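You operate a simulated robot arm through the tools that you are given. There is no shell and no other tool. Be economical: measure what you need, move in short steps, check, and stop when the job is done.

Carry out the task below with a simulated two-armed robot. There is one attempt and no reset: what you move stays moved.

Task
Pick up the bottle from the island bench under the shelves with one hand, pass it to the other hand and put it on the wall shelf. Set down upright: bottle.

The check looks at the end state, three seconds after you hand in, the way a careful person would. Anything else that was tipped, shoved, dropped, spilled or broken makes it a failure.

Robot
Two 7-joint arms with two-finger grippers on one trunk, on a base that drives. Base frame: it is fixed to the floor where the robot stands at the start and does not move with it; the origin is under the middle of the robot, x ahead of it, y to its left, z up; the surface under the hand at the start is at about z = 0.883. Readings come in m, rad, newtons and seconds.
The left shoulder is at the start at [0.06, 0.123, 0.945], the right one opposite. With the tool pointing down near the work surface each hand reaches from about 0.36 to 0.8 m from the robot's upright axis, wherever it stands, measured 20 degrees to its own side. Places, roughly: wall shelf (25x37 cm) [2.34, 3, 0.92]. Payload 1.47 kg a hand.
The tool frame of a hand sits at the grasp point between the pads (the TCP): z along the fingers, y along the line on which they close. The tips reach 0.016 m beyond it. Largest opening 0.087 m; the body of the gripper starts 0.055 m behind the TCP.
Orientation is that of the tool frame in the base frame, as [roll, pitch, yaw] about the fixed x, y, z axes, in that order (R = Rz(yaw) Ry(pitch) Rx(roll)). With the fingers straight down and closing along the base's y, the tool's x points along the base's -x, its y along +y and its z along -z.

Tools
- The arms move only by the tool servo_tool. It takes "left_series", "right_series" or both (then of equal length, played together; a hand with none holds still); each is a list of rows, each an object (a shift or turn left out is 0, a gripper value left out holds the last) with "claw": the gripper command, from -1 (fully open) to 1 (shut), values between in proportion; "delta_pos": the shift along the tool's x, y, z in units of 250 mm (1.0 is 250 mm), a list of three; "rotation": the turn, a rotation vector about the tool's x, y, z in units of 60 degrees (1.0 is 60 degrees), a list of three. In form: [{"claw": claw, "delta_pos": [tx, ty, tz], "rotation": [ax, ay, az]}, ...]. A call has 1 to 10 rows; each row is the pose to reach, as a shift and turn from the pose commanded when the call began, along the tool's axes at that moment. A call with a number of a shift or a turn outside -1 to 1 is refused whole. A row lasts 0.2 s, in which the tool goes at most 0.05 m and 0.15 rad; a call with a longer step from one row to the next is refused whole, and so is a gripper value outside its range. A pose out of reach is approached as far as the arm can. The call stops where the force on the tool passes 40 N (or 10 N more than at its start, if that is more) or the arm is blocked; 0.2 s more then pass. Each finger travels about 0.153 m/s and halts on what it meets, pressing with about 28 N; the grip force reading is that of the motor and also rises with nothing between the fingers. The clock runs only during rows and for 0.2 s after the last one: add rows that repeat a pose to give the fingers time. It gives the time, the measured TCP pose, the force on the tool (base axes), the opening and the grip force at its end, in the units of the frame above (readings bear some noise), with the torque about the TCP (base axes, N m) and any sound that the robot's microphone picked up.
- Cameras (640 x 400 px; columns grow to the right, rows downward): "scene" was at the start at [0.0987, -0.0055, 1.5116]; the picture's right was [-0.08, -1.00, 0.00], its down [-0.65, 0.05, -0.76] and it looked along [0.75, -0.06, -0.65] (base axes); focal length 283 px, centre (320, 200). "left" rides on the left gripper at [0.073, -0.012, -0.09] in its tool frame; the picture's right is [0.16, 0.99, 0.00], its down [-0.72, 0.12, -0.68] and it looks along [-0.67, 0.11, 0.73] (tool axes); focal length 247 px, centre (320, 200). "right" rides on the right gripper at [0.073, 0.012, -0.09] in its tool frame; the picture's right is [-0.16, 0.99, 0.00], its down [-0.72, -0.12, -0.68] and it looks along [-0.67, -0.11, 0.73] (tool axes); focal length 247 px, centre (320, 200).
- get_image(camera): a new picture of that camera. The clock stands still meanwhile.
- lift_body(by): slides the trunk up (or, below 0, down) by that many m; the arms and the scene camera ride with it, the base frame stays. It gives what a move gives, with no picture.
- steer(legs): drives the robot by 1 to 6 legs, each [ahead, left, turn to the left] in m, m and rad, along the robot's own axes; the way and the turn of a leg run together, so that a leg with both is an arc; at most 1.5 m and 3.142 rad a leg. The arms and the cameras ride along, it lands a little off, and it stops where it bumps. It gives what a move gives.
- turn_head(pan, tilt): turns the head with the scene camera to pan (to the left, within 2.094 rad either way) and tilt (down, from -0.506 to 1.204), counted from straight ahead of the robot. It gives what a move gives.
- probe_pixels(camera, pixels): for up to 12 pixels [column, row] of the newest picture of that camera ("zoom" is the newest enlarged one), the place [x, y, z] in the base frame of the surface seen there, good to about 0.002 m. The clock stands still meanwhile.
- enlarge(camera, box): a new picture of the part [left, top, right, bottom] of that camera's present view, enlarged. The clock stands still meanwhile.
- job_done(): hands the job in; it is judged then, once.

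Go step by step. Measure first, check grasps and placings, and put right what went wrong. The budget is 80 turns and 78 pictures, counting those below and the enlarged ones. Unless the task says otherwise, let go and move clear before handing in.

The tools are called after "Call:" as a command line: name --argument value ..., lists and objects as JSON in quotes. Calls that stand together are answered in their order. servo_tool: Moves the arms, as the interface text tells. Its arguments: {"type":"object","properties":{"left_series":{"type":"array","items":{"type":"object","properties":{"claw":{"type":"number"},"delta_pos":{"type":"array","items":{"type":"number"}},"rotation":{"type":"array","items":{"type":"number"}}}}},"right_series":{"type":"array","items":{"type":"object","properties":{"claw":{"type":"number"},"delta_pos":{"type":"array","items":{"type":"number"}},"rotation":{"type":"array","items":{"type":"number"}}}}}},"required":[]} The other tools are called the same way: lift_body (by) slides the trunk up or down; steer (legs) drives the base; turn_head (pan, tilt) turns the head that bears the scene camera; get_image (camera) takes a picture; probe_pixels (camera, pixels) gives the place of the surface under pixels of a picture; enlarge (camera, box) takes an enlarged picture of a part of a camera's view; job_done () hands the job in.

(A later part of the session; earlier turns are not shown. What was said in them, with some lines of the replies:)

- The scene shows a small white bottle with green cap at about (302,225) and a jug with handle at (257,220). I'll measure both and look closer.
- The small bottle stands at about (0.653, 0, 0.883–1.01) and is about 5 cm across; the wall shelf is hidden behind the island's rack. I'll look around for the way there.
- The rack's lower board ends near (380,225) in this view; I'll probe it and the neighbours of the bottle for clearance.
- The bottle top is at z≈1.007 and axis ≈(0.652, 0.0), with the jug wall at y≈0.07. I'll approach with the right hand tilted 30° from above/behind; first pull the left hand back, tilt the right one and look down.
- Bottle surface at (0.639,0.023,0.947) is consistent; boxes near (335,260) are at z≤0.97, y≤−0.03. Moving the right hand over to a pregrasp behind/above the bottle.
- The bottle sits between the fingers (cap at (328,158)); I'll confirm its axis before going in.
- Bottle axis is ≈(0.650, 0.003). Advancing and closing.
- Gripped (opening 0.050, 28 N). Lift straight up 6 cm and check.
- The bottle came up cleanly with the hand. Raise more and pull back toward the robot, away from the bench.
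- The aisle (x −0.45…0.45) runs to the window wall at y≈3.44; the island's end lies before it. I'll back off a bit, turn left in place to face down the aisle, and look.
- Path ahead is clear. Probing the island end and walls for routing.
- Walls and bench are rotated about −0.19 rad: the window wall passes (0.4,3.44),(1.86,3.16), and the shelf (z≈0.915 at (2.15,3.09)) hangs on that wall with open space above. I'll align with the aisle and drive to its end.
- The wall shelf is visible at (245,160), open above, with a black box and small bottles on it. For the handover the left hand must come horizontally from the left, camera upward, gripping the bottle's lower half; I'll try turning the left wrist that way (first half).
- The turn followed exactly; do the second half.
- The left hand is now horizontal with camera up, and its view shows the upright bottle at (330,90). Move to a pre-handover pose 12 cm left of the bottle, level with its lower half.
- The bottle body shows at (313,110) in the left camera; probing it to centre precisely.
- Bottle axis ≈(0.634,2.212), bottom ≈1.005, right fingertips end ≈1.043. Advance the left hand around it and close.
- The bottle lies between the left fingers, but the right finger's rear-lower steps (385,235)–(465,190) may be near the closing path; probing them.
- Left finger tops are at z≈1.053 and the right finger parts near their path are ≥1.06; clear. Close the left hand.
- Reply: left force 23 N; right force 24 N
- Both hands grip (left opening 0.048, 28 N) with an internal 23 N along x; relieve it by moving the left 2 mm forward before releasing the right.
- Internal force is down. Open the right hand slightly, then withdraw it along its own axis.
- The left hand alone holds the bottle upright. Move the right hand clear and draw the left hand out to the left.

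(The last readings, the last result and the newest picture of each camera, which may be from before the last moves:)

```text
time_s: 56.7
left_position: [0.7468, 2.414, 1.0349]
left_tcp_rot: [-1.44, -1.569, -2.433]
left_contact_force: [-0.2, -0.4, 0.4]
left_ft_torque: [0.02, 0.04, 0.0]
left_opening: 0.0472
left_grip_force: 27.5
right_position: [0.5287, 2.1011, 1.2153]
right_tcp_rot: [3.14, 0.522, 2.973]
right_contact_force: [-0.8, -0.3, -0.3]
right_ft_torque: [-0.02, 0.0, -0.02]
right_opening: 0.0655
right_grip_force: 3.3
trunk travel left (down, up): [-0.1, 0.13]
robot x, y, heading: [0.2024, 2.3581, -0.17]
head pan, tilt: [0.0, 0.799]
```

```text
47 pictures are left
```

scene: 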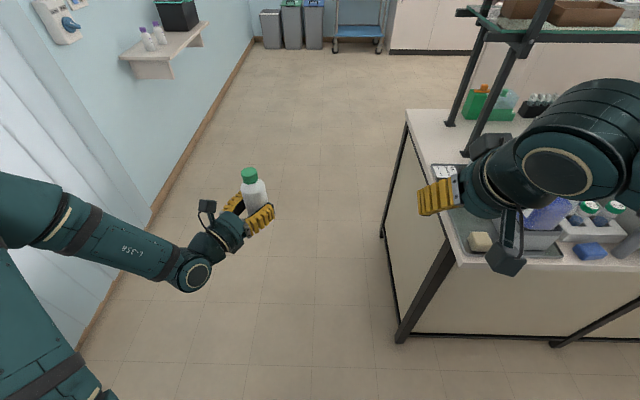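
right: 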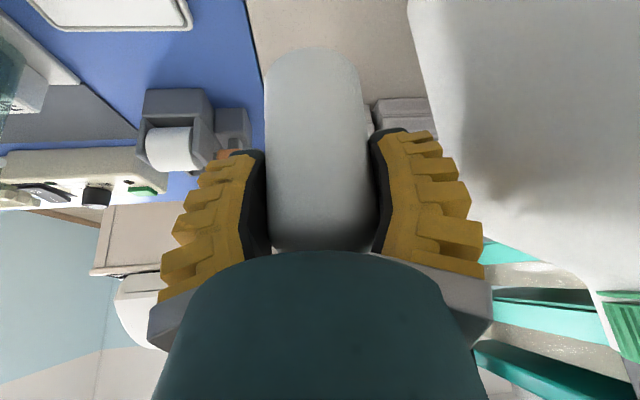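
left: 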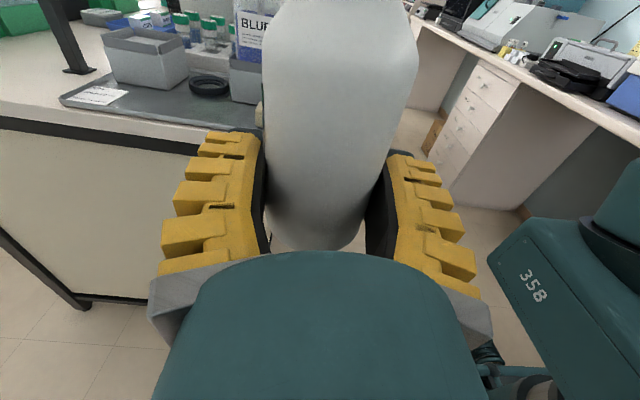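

The bottle is upright in the left hand at (253,185). Drive along the wall with a small sidestep to clear the rack, ending before the shelf, then look.

Call:
steer --legs '[[0, 0.15, 0], [1.5, 0, 0], [0.25, -0.1, 0]]'

Call:
turn_head --pan 1.2 --tilt 0.55

Call:
get_image --camera "scene"

```text
time_s: 67.2
left_position: [2.5007, 2.1366, 1.0334]
left_tcp_rot: [-2.164, -1.569, -1.732]
left_contact_force: [0.8, -0.4, -1.5]
left_ft_torque: [0.0, 0.02, 0.01]
left_opening: 0.047
left_grip_force: 28.5
right_position: [2.2758, 1.8295, 1.2142]
right_tcp_rot: [-3.141, 0.523, 2.955]
right_contact_force: [0.3, 0.4, -0.3]
right_ft_torque: [0.03, 0.01, 0.01]
right_opening: 0.0654
right_grip_force: 3.8
trunk travel left (down, up): [-0.1, 0.13]
robot x, y, heading: [1.9523, 2.09, -0.187]
head pan, tilt: [0.0, 0.799]
```

```text
time_s: 68.6
left_position: [2.4995, 2.1374, 1.0339]
left_tcp_rot: [-1.374, -1.57, -2.524]
left_contact_force: [-0.7, 0.4, -1.8]
left_ft_torque: [-0.03, 0.03, 0.0]
left_opening: 0.0471
left_grip_force: 27.7
right_position: [2.2747, 1.8292, 1.2164]
right_tcp_rot: [3.141, 0.525, 2.955]
right_contact_force: [0.5, 0.5, 0.1]
right_ft_torque: [0.04, -0.03, 0.04]
right_opening: 0.0654
right_grip_force: 3.0
trunk travel left (down, up): [-0.1, 0.13]
robot x, y, heading: [1.9528, 2.0916, -0.185]
head pan, tilt: [1.201, 0.55]
```

```text
46 pictures are left
```

scene: 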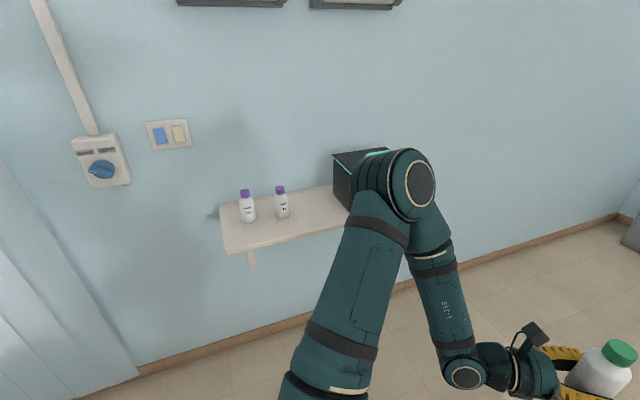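

The shelf surface at (225–350, 190–250) shows two small vials at the back left and a black box on the right. Measuring.

Call:
probe_pixels --camera "scene" --pixels '[[228, 249], [300, 236], [345, 226], [222, 210], [300, 192], [247, 218], [246, 192], [283, 215], [280, 188], [345, 200], [340, 165], [285, 230]]'

Call:
enlarge --camera "scene" --box '[200, 130, 440, 280]'

```text
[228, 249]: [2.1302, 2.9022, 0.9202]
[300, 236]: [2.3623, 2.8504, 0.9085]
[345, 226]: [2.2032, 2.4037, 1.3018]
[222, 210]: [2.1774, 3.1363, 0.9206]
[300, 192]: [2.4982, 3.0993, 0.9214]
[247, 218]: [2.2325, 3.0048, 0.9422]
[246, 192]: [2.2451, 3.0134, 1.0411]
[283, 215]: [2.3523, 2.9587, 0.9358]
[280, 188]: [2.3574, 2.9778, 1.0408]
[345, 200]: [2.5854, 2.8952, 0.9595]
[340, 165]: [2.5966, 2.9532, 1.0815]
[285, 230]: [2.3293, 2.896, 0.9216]
```

```text
2.67 times, centred on (320, 205) of scene
```

zoom: 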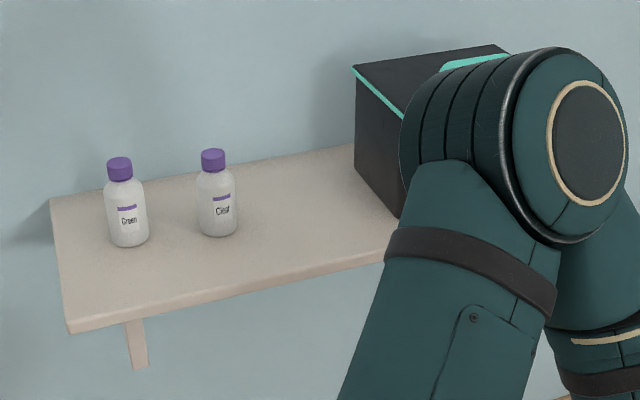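

Shelf free zone: front edge through (2.13,2.902) along (0.981,−0.195), top z 0.921; vials end at u≈0.23, box starts at u≈0.45. I'll place the bottle at about (2.463,2.907). Square the hand forward, then drive: ahead, turn left to face the wall, advance a bit.

Call:
servo_tool --left_series '[{"claw": 1, "rotation": [0.11, 0, 0]}, {"rotation": [0.22, 0, 0]}, {"rotation": [0.33, 0, 0]}, {"rotation": [0.44, 0, 0]}, {"rotation": [0.54, 0, 0]}, {"rotation": [0.54, 0, 0]}]'

Call:
steer --legs '[[0.489, 0, 0], [0, 0, 1.56]]'

Call:
turn_head --pan 0.1 --tilt 0.75

Call:
get_image --camera "scene"

```text
time_s: 70.0
left_position: [2.4984, 2.1333, 1.0284]
left_tcp_rot: [-2.872, -1.559, -0.648]
left_contact_force: [0.6, 0.3, -1.6]
left_ft_torque: [-0.03, 0.02, 0.01]
left_opening: 0.0468
left_grip_force: 27.6
left hand out of reach, approached as far as the arm can: row 4, 5, 6
right_position: [2.2756, 1.8299, 1.2159]
right_tcp_rot: [-3.141, 0.524, 2.955]
right_contact_force: [0.2, -0.4, 0.1]
right_ft_torque: [0.02, 0.0, 0.01]
right_opening: 0.0652
right_grip_force: 3.7
trunk travel left (down, up): [-0.1, 0.13]
robot x, y, heading: [1.9533, 2.0909, -0.184]
head pan, tilt: [1.201, 0.55]
```

```text
time_s: 76.7
left_position: [2.4115, 2.5434, 1.0293]
left_tcp_rot: [-2.875, -1.562, 0.887]
left_contact_force: [-0.2, -0.5, -2.4]
left_ft_torque: [-0.03, -0.01, 0.03]
left_opening: 0.0466
left_grip_force: 28.1
right_position: [2.7082, 2.3093, 1.2157]
right_tcp_rot: [-3.141, 0.523, -1.796]
right_contact_force: [0.5, -1.0, 0.2]
right_ft_torque: [0.0, 0.02, 0.01]
right_opening: 0.0655
right_grip_force: 3.4
trunk travel left (down, up): [-0.1, 0.13]
robot x, y, heading: [2.4366, 1.9992, 1.349]
head pan, tilt: [1.201, 0.55]
```

```text
time_s: 78.0
left_position: [2.4133, 2.5436, 1.0285]
left_tcp_rot: [-2.866, -1.56, 0.878]
left_contact_force: [-0.5, -0.4, -1.4]
left_ft_torque: [0.0, -0.01, 0.0]
left_opening: 0.0462
left_grip_force: 28.0
right_position: [2.7086, 2.3096, 1.216]
right_tcp_rot: [-3.141, 0.525, -1.797]
right_contact_force: [-0.1, -0.2, -0.3]
right_ft_torque: [0.01, 0.02, 0.02]
right_opening: 0.0653
right_grip_force: 2.9
trunk travel left (down, up): [-0.1, 0.13]
robot x, y, heading: [2.4366, 1.9962, 1.344]
head pan, tilt: [0.099, 0.75]
```

```text
44 pictures are left
```

scene: 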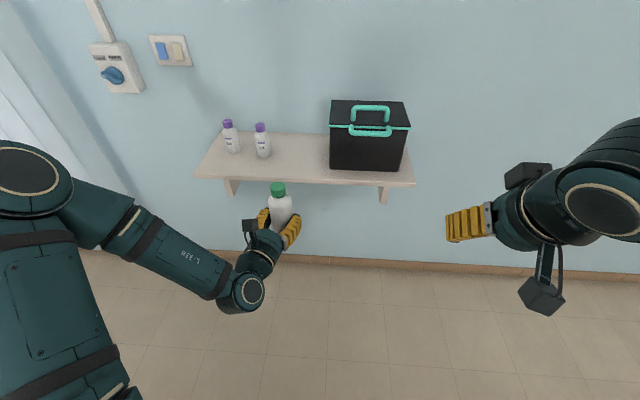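

The wrist hit its limit about 11° short of straight, so I'll back it off to a reachable angle and turn the robot 0.2 rad more instead, then advance to a pre-place pose.

Call:
servo_tool --left_series '[{"claw": 1, "rotation": [-0.07, 0, 0]}, {"rotation": [-0.14, 0, 0]}, {"rotation": [-0.22, 0, 0]}, {"rotation": [-0.22, 0, 0]}]'

Call:
steer --legs '[[0, 0, 0.2], [0.236, -0.116, 0]]'

Call:
get_image --camera "scene"

Call:
get_image --camera "left"

```text
time_s: 79.0
left_position: [2.4131, 2.5441, 1.0289]
left_tcp_rot: [-3.082, -1.561, 0.861]
left_contact_force: [-0.2, -0.1, -1.9]
left_ft_torque: [0.02, 0.01, 0.04]
left_opening: 0.0464
left_grip_force: 27.8
right_position: [2.7087, 2.3096, 1.215]
right_tcp_rot: [3.141, 0.524, -1.795]
right_contact_force: [1.1, 0.5, 0.1]
right_ft_torque: [0.0, -0.01, 0.0]
right_opening: 0.0654
right_grip_force: 3.4
trunk travel left (down, up): [-0.1, 0.13]
robot x, y, heading: [2.4404, 1.9965, 1.34]
head pan, tilt: [0.099, 0.75]
```

```text
time_s: 81.7
left_position: [2.423, 2.7648, 1.0285]
left_tcp_rot: [-3.095, -1.56, 1.083]
left_contact_force: [0.4, 0.2, -2.1]
left_ft_torque: [-0.03, -0.03, 0.02]
left_opening: 0.0463
left_grip_force: 27.8
right_position: [2.7601, 2.5964, 1.216]
right_tcp_rot: [-3.139, 0.524, -1.592]
right_contact_force: [0.0, 0.5, 0.0]
right_ft_torque: [-0.03, 0.03, 0.02]
right_opening: 0.0654
right_grip_force: 2.9
trunk travel left (down, up): [-0.1, 0.13]
robot x, y, heading: [2.5532, 2.237, 1.545]
head pan, tilt: [0.099, 0.75]
```

```text
43 pictures are left
```

scene: 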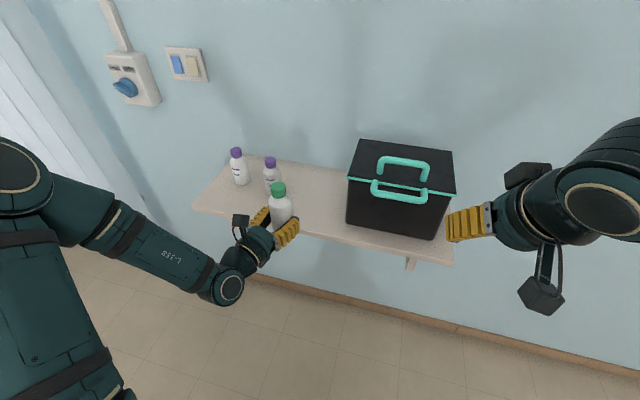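

```text
42 pictures are left
```

left: 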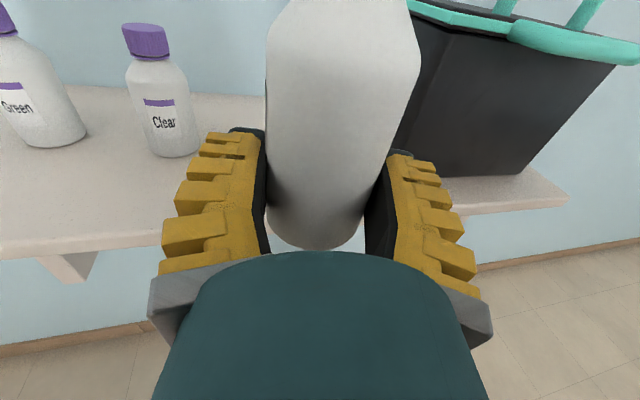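

Pre-place pose reached; fingers point 14° off the wall normal. Rotate back slightly within reach and probe bottle, vial, box and shelf from here.

Call:
servo_tool --left_series '[{"claw": 1, "rotation": [0.08, 0, 0]}, {"rotation": [0.16, 0, 0]}, {"rotation": [0.16, 0, 0]}]'

Call:
enlarge --camera "scene" --box '[180, 130, 460, 305]'

Call:
probe_pixels --camera "scene" --pixels '[[279, 188], [280, 212], [197, 207], [320, 232], [452, 260], [350, 215], [349, 185], [435, 235], [272, 165], [320, 200]]'

```text
time_s: 82.5
left_position: [2.4222, 2.764, 1.0281]
left_tcp_rot: [-2.942, -1.56, 1.096]
left_contact_force: [0.3, -0.1, -1.0]
left_ft_torque: [0.01, -0.03, 0.01]
left_opening: 0.0463
left_grip_force: 27.8
right_position: [2.7589, 2.594, 1.2149]
right_tcp_rot: [3.14, 0.524, -1.592]
right_contact_force: [0.3, -0.8, 0.5]
right_ft_torque: [0.0, 0.0, -0.01]
right_opening: 0.0653
right_grip_force: 3.5
trunk travel left (down, up): [-0.1, 0.13]
robot x, y, heading: [2.556, 2.2347, 1.547]
head pan, tilt: [0.099, 0.75]
```

```text
2.29 times, centred on (320, 218) of scene
```

zoom: 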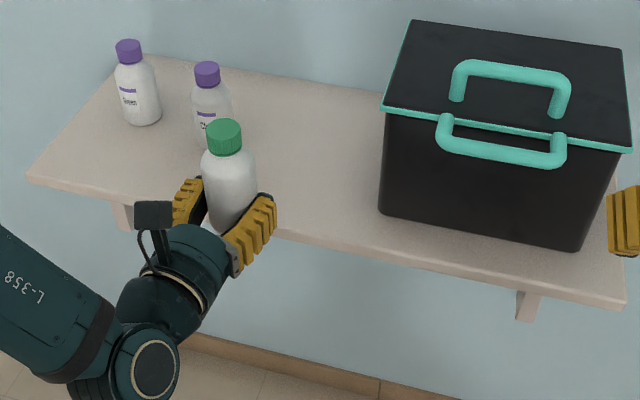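

```text
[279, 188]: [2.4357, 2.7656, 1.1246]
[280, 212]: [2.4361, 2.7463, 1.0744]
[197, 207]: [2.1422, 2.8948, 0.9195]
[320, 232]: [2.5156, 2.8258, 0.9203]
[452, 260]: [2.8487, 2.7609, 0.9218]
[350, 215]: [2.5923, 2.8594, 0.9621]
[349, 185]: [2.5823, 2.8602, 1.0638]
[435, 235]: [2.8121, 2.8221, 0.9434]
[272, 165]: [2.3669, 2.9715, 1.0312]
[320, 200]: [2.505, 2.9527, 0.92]
```

The bottle may lean slightly (cap at x≈2.436 vs. TCP 2.422); measure its axis more carefully in the zoom.

Call:
probe_pixels --camera "zoom" --pixels '[[224, 124], [212, 128], [236, 126], [224, 133], [206, 170], [230, 170], [252, 170], [212, 200], [230, 200], [248, 190], [224, 146]]'

Call:
enlarge --camera "scene" --box '[230, 170, 330, 250]'

```text
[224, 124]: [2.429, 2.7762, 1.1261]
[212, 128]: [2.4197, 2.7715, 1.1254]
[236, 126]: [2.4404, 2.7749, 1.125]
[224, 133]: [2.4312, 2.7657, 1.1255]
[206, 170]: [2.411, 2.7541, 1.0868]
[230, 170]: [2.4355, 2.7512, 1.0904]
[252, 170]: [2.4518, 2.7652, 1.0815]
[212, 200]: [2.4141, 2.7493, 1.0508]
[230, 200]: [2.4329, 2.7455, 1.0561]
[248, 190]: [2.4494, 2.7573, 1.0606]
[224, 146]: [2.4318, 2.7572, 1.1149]
```

```text
5.00 times, centred on (280, 210) of scene
```

zoom: 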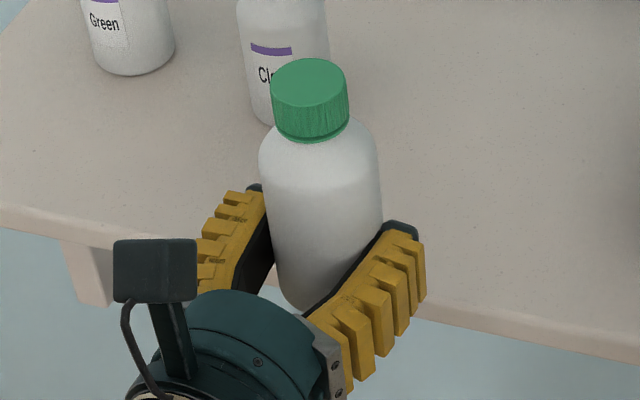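

The cap top is level (z 1.125–1.126), so the bottle is upright; its axis is (2.430,2.771), bottom ≈1.000. Move it 14 cm over the shelf to ≈(2.472,2.905), then down most of the way.

Call:
servo_tool --left_series '[{"claw": 1, "delta_pos": [0, 0.004, 0.14]}, {"delta_pos": [0, 0.008, 0.28]}, {"delta_pos": [0, 0.012, 0.42]}, {"delta_pos": [0, 0.016, 0.562]}, {"delta_pos": [-0.08, 0.016, 0.562]}, {"delta_pos": [-0.16, 0.016, 0.562]}, {"delta_pos": [-0.24, 0.016, 0.562]}, {"delta_pos": [-0.24, 0.016, 0.562]}]'

Call:
enlarge --camera "scene" --box '[200, 120, 400, 245]'

Call:
get_image --camera "left"

```text
time_s: 84.3
left_position: [2.4644, 2.8957, 0.9667]
left_tcp_rot: [-2.936, -1.558, 1.089]
left_contact_force: [-0.6, -2.2, -1.3]
left_ft_torque: [-0.1, 0.04, -0.02]
left_opening: 0.0462
left_grip_force: 28.3
right_position: [2.7585, 2.594, 1.2157]
right_tcp_rot: [-3.14, 0.523, -1.591]
right_contact_force: [0.4, 0.0, 0.3]
right_ft_torque: [-0.01, 0.01, 0.0]
right_opening: 0.0651
right_grip_force: 3.1
trunk travel left (down, up): [-0.1, 0.13]
robot x, y, heading: [2.5563, 2.2338, 1.552]
head pan, tilt: [0.099, 0.75]
```

```text
3.20 times, centred on (300, 182) of scene
```

zoom: 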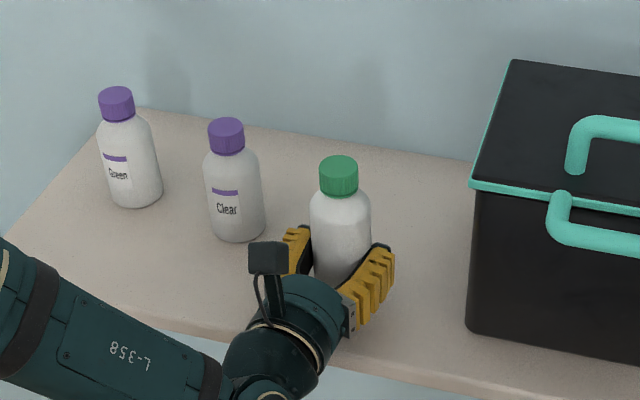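

```text
38 pictures are left
```

left: 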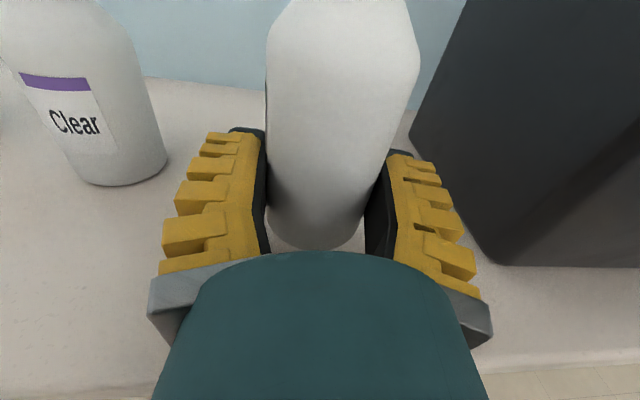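

Bottle is 18 mm above the shelf with clear space around. Lower gently to contact.

Call:
servo_tool --left_series '[{"claw": 1, "delta_pos": [-0.03, 0, 0]}, {"delta_pos": [-0.05, 0, 0]}, {"delta_pos": [-0.058, 0, 0]}, {"delta_pos": [-0.064, 0, 0]}, {"delta_pos": [-0.068, 0, 0]}, {"delta_pos": [-0.068, 0, 0]}]'

Call:
enlarge --camera "scene" --box '[200, 120, 400, 245]'

Call:
probe_pixels --camera "zoom" --pixels '[[338, 175], [326, 176], [350, 176], [338, 168], [338, 184]]'

```text
time_s: 85.8
left_position: [2.4645, 2.8959, 0.9548]
left_tcp_rot: [-1.188, -1.564, -0.657]
left_contact_force: [-4.4, -13.7, 14.8]
left_ft_torque: [-1.84, 0.39, 0.22]
left_opening: 0.0461
left_grip_force: 28.0
right_position: [2.7583, 2.5928, 1.2163]
right_tcp_rot: [3.141, 0.527, -1.59]
right_contact_force: [0.0, 0.1, 0.6]
right_ft_torque: [0.04, -0.01, -0.02]
right_opening: 0.0656
right_grip_force: 3.6
trunk travel left (down, up): [-0.1, 0.13]
robot x, y, heading: [2.5557, 2.2345, 1.553]
head pan, tilt: [0.099, 0.75]
stopped in row 6 (left hand): the force on the tool passed its limit at 41 N (the readings are from after the stop); the commanded pose is now the measured one
```

```text
3.20 times, centred on (300, 182) of scene
```

zoom: 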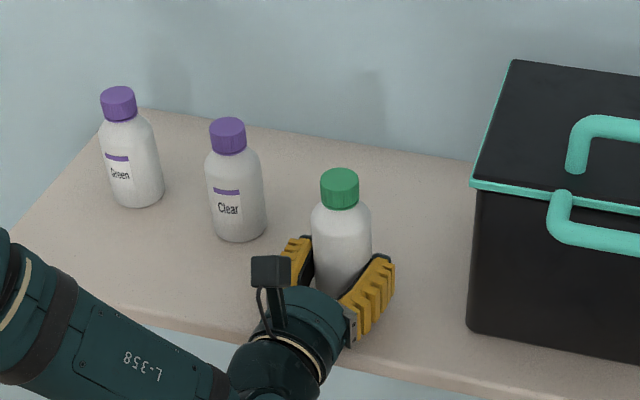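

```text
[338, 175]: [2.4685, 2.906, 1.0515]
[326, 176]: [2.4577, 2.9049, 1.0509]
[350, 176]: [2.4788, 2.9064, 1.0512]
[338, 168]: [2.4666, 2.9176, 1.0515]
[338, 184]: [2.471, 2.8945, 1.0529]
```

The force/torque pattern (−13.7 N y, +14.8 N z, −1.84 N·m) means the wrist touched the shelf's front edge; the cap is at 1.0515, so the bottle is still ~5 mm up. Raise 1 cm, back off 2.2 cm, lower again.

Call:
servo_tool --left_series '[{"claw": 1, "delta_pos": [0.04, 0, 0]}, {"delta_pos": [0.04, 0, -0.045]}, {"delta_pos": [0.04, 0, -0.088]}, {"delta_pos": [0.02, 0, -0.088]}, {"delta_pos": [0.005, 0, -0.088]}, {"delta_pos": [-0.005, 0, -0.088]}, {"delta_pos": [-0.012, 0, -0.088]}, {"delta_pos": [-0.012, 0, -0.088]}]'

Call:
enlarge --camera "scene" --box '[200, 120, 400, 245]'

Call:
probe_pixels --camera "zoom" --pixels '[[338, 185], [326, 186], [348, 186], [338, 178], [338, 192], [420, 376], [300, 260]]'

```text
time_s: 87.6
left_position: [2.4585, 2.8771, 0.9505]
left_tcp_rot: [-2.053, -1.566, 0.205]
left_contact_force: [-0.5, 0.7, -1.7]
left_ft_torque: [-0.01, 0.02, 0.01]
left_opening: 0.0464
left_grip_force: 28.2
right_position: [2.7581, 2.595, 1.216]
right_tcp_rot: [-3.141, 0.523, -1.591]
right_contact_force: [0.3, -0.1, 0.9]
right_ft_torque: [-0.01, -0.03, 0.0]
right_opening: 0.0652
right_grip_force: 3.3
trunk travel left (down, up): [-0.1, 0.13]
robot x, y, heading: [2.5532, 2.2334, 1.55]
head pan, tilt: [0.099, 0.75]
```

```text
3.20 times, centred on (300, 182) of scene
```

zoom: 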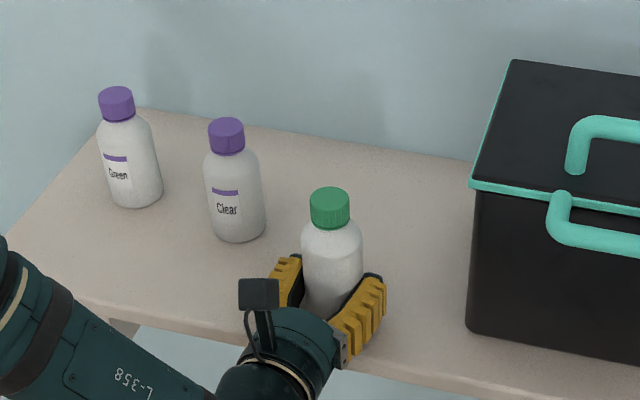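

```text
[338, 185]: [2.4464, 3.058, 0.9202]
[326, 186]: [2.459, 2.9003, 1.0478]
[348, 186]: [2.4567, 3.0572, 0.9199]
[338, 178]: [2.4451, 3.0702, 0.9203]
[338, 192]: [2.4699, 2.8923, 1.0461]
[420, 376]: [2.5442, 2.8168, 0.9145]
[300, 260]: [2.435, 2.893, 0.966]
```

Clear of the edge, no contact force; cap top ≈1.047, so about 1 mm to go. Lower in tiny steps.

Call:
servo_tool --left_series '[{"claw": 1, "delta_pos": [-0.004, 0, 0]}, {"delta_pos": [-0.008, 0, 0]}, {"delta_pos": [-0.008, 0, 0]}]'

```text
time_s: 88.4
left_position: [2.4572, 2.8767, 0.9478]
left_tcp_rot: [-1.685, -1.567, -0.16]
left_contact_force: [-0.3, 0.1, 3.0]
left_ft_torque: [-0.03, 0.0, 0.02]
left_opening: 0.0463
left_grip_force: 28.6
right_position: [2.7592, 2.5943, 1.2159]
right_tcp_rot: [3.141, 0.525, -1.592]
right_contact_force: [0.3, 0.0, 0.4]
right_ft_torque: [-0.02, 0.03, 0.02]
right_opening: 0.0655
right_grip_force: 3.0
trunk travel left (down, up): [-0.1, 0.13]
robot x, y, heading: [2.5534, 2.2316, 1.548]
head pan, tilt: [0.099, 0.75]
```

Contact reads +3 N with no torque: the bottle's base touches. Press 0.5 mm more, open, and check.

Call:
servo_tool --left_series '[{"claw": 1, "delta_pos": [-0.002, 0, 0]}, {"claw": 0.1, "delta_pos": [-0.002, 0, 0]}, {"claw": -0.2, "delta_pos": [-0.002, 0, 0]}, {"claw": -0.5, "delta_pos": [-0.002, 0, 0]}, {"claw": -0.7, "delta_pos": [-0.002, 0, 0]}, {"claw": -0.7, "delta_pos": [-0.002, 0, 0]}]'

Call:
enlarge --camera "scene" --box '[200, 120, 400, 245]'

Call:
get_image --camera "left"

```text
time_s: 89.8
left_position: [2.4571, 2.8772, 0.9469]
left_tcp_rot: [-2.019, -1.566, 0.174]
left_contact_force: [0.2, -0.6, 1.2]
left_ft_torque: [0.0, -0.04, 0.02]
left_opening: 0.0768
left_grip_force: 1.5
right_position: [2.7581, 2.594, 1.2162]
right_tcp_rot: [3.142, 0.525, -1.591]
right_contact_force: [0.4, 0.2, 0.0]
right_ft_torque: [0.0, 0.04, -0.03]
right_opening: 0.0654
right_grip_force: 3.3
trunk travel left (down, up): [-0.1, 0.13]
robot x, y, heading: [2.5551, 2.2339, 1.547]
head pan, tilt: [0.099, 0.75]
```

```text
3.20 times, centred on (300, 182) of scene
```

zoom: 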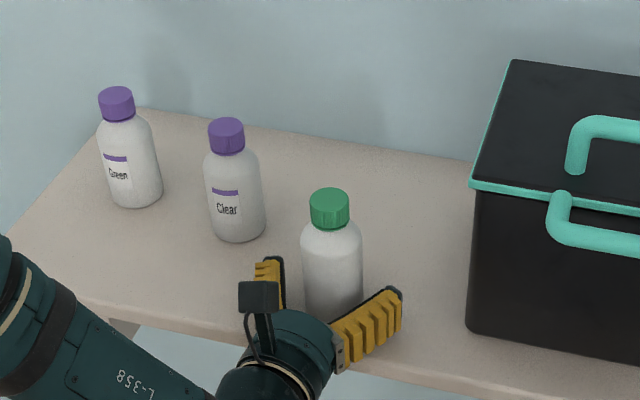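

```text
34 pictures are left
```

left: 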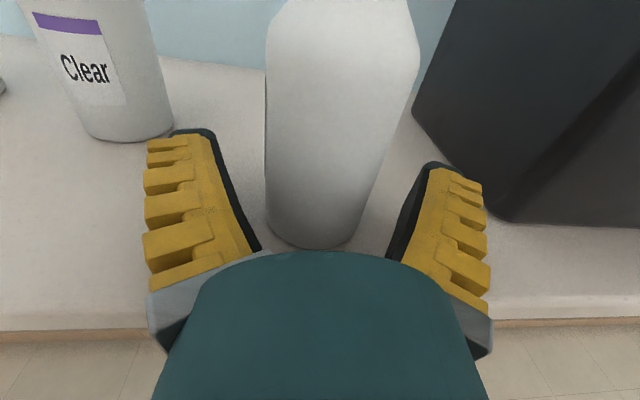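

The bottle stands free between the open fingers. Withdraw straight back.

Call:
servo_tool --left_series '[{"claw": -0.7, "delta_pos": [0.004, 0, -0.06]}, {"delta_pos": [0.008, 0, -0.16]}, {"delta_pos": [0.02, 0, -0.3]}, {"delta_pos": [0.04, 0, -0.45]}, {"delta_pos": [0.06, 0, -0.6]}]'

Call:
steer --legs '[[-0.25, 0, 0]]'

Call:
enlarge --camera "scene" --box '[180, 80, 460, 255]'

```text
time_s: 91.0
left_position: [2.4186, 2.7333, 0.9631]
left_tcp_rot: [-1.821, -1.566, -0.024]
left_contact_force: [0.3, 0.2, 0.6]
left_ft_torque: [0.0, 0.0, 0.01]
left_opening: 0.0768
left_grip_force: 1.7
right_position: [2.7587, 2.5941, 1.2159]
right_tcp_rot: [-3.141, 0.524, -1.592]
right_contact_force: [0.0, 0.1, 0.2]
right_ft_torque: [-0.03, 0.0, 0.01]
right_opening: 0.0656
right_grip_force: 3.1
trunk travel left (down, up): [-0.1, 0.13]
robot x, y, heading: [2.5557, 2.2362, 1.547]
head pan, tilt: [0.099, 0.75]
```

```text
time_s: 92.8
left_position: [2.4138, 2.4883, 0.9644]
left_tcp_rot: [-1.827, -1.566, -0.018]
left_contact_force: [-0.8, -0.3, -0.2]
left_ft_torque: [0.01, 0.01, 0.0]
left_opening: 0.0771
left_grip_force: 1.7
right_position: [2.754, 2.3477, 1.2146]
right_tcp_rot: [3.142, 0.524, -1.592]
right_contact_force: [-0.7, 0.5, 0.6]
right_ft_torque: [0.03, -0.01, -0.02]
right_opening: 0.0657
right_grip_force: 3.2
trunk travel left (down, up): [-0.1, 0.13]
robot x, y, heading: [2.55, 1.9899, 1.548]
head pan, tilt: [0.099, 0.75]
```

```text
2.29 times, centred on (320, 168) of scene
```

zoom: 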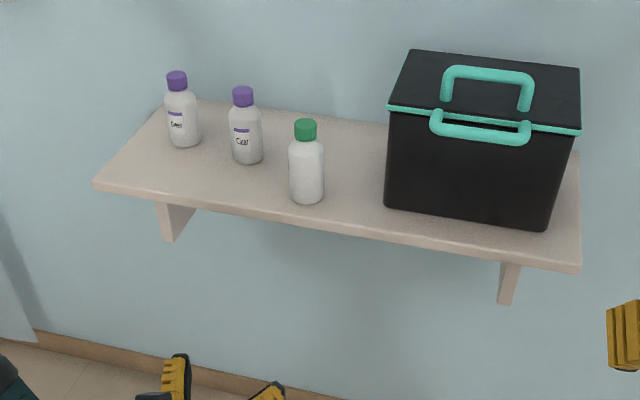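

The picture shows the bottle standing upright and fully on the shelf at (306,165), with the vials and box undisturbed and both hands clear. Handing in.

Call:
job_done

```text
The job is handed in.
```

I picked the bottle up from the island bench with the right hand, passed it to the left, and set it upright on the wall shelf. I then let go and backed both hands away.

While lowering the bottle, the left wrist bumped the shelf's front edge at about 41 N. I raised it, moved back about 2 cm and finished there. Nothing on the shelf was disturbed, and the bottle stands about 5 cm in from the front edge.
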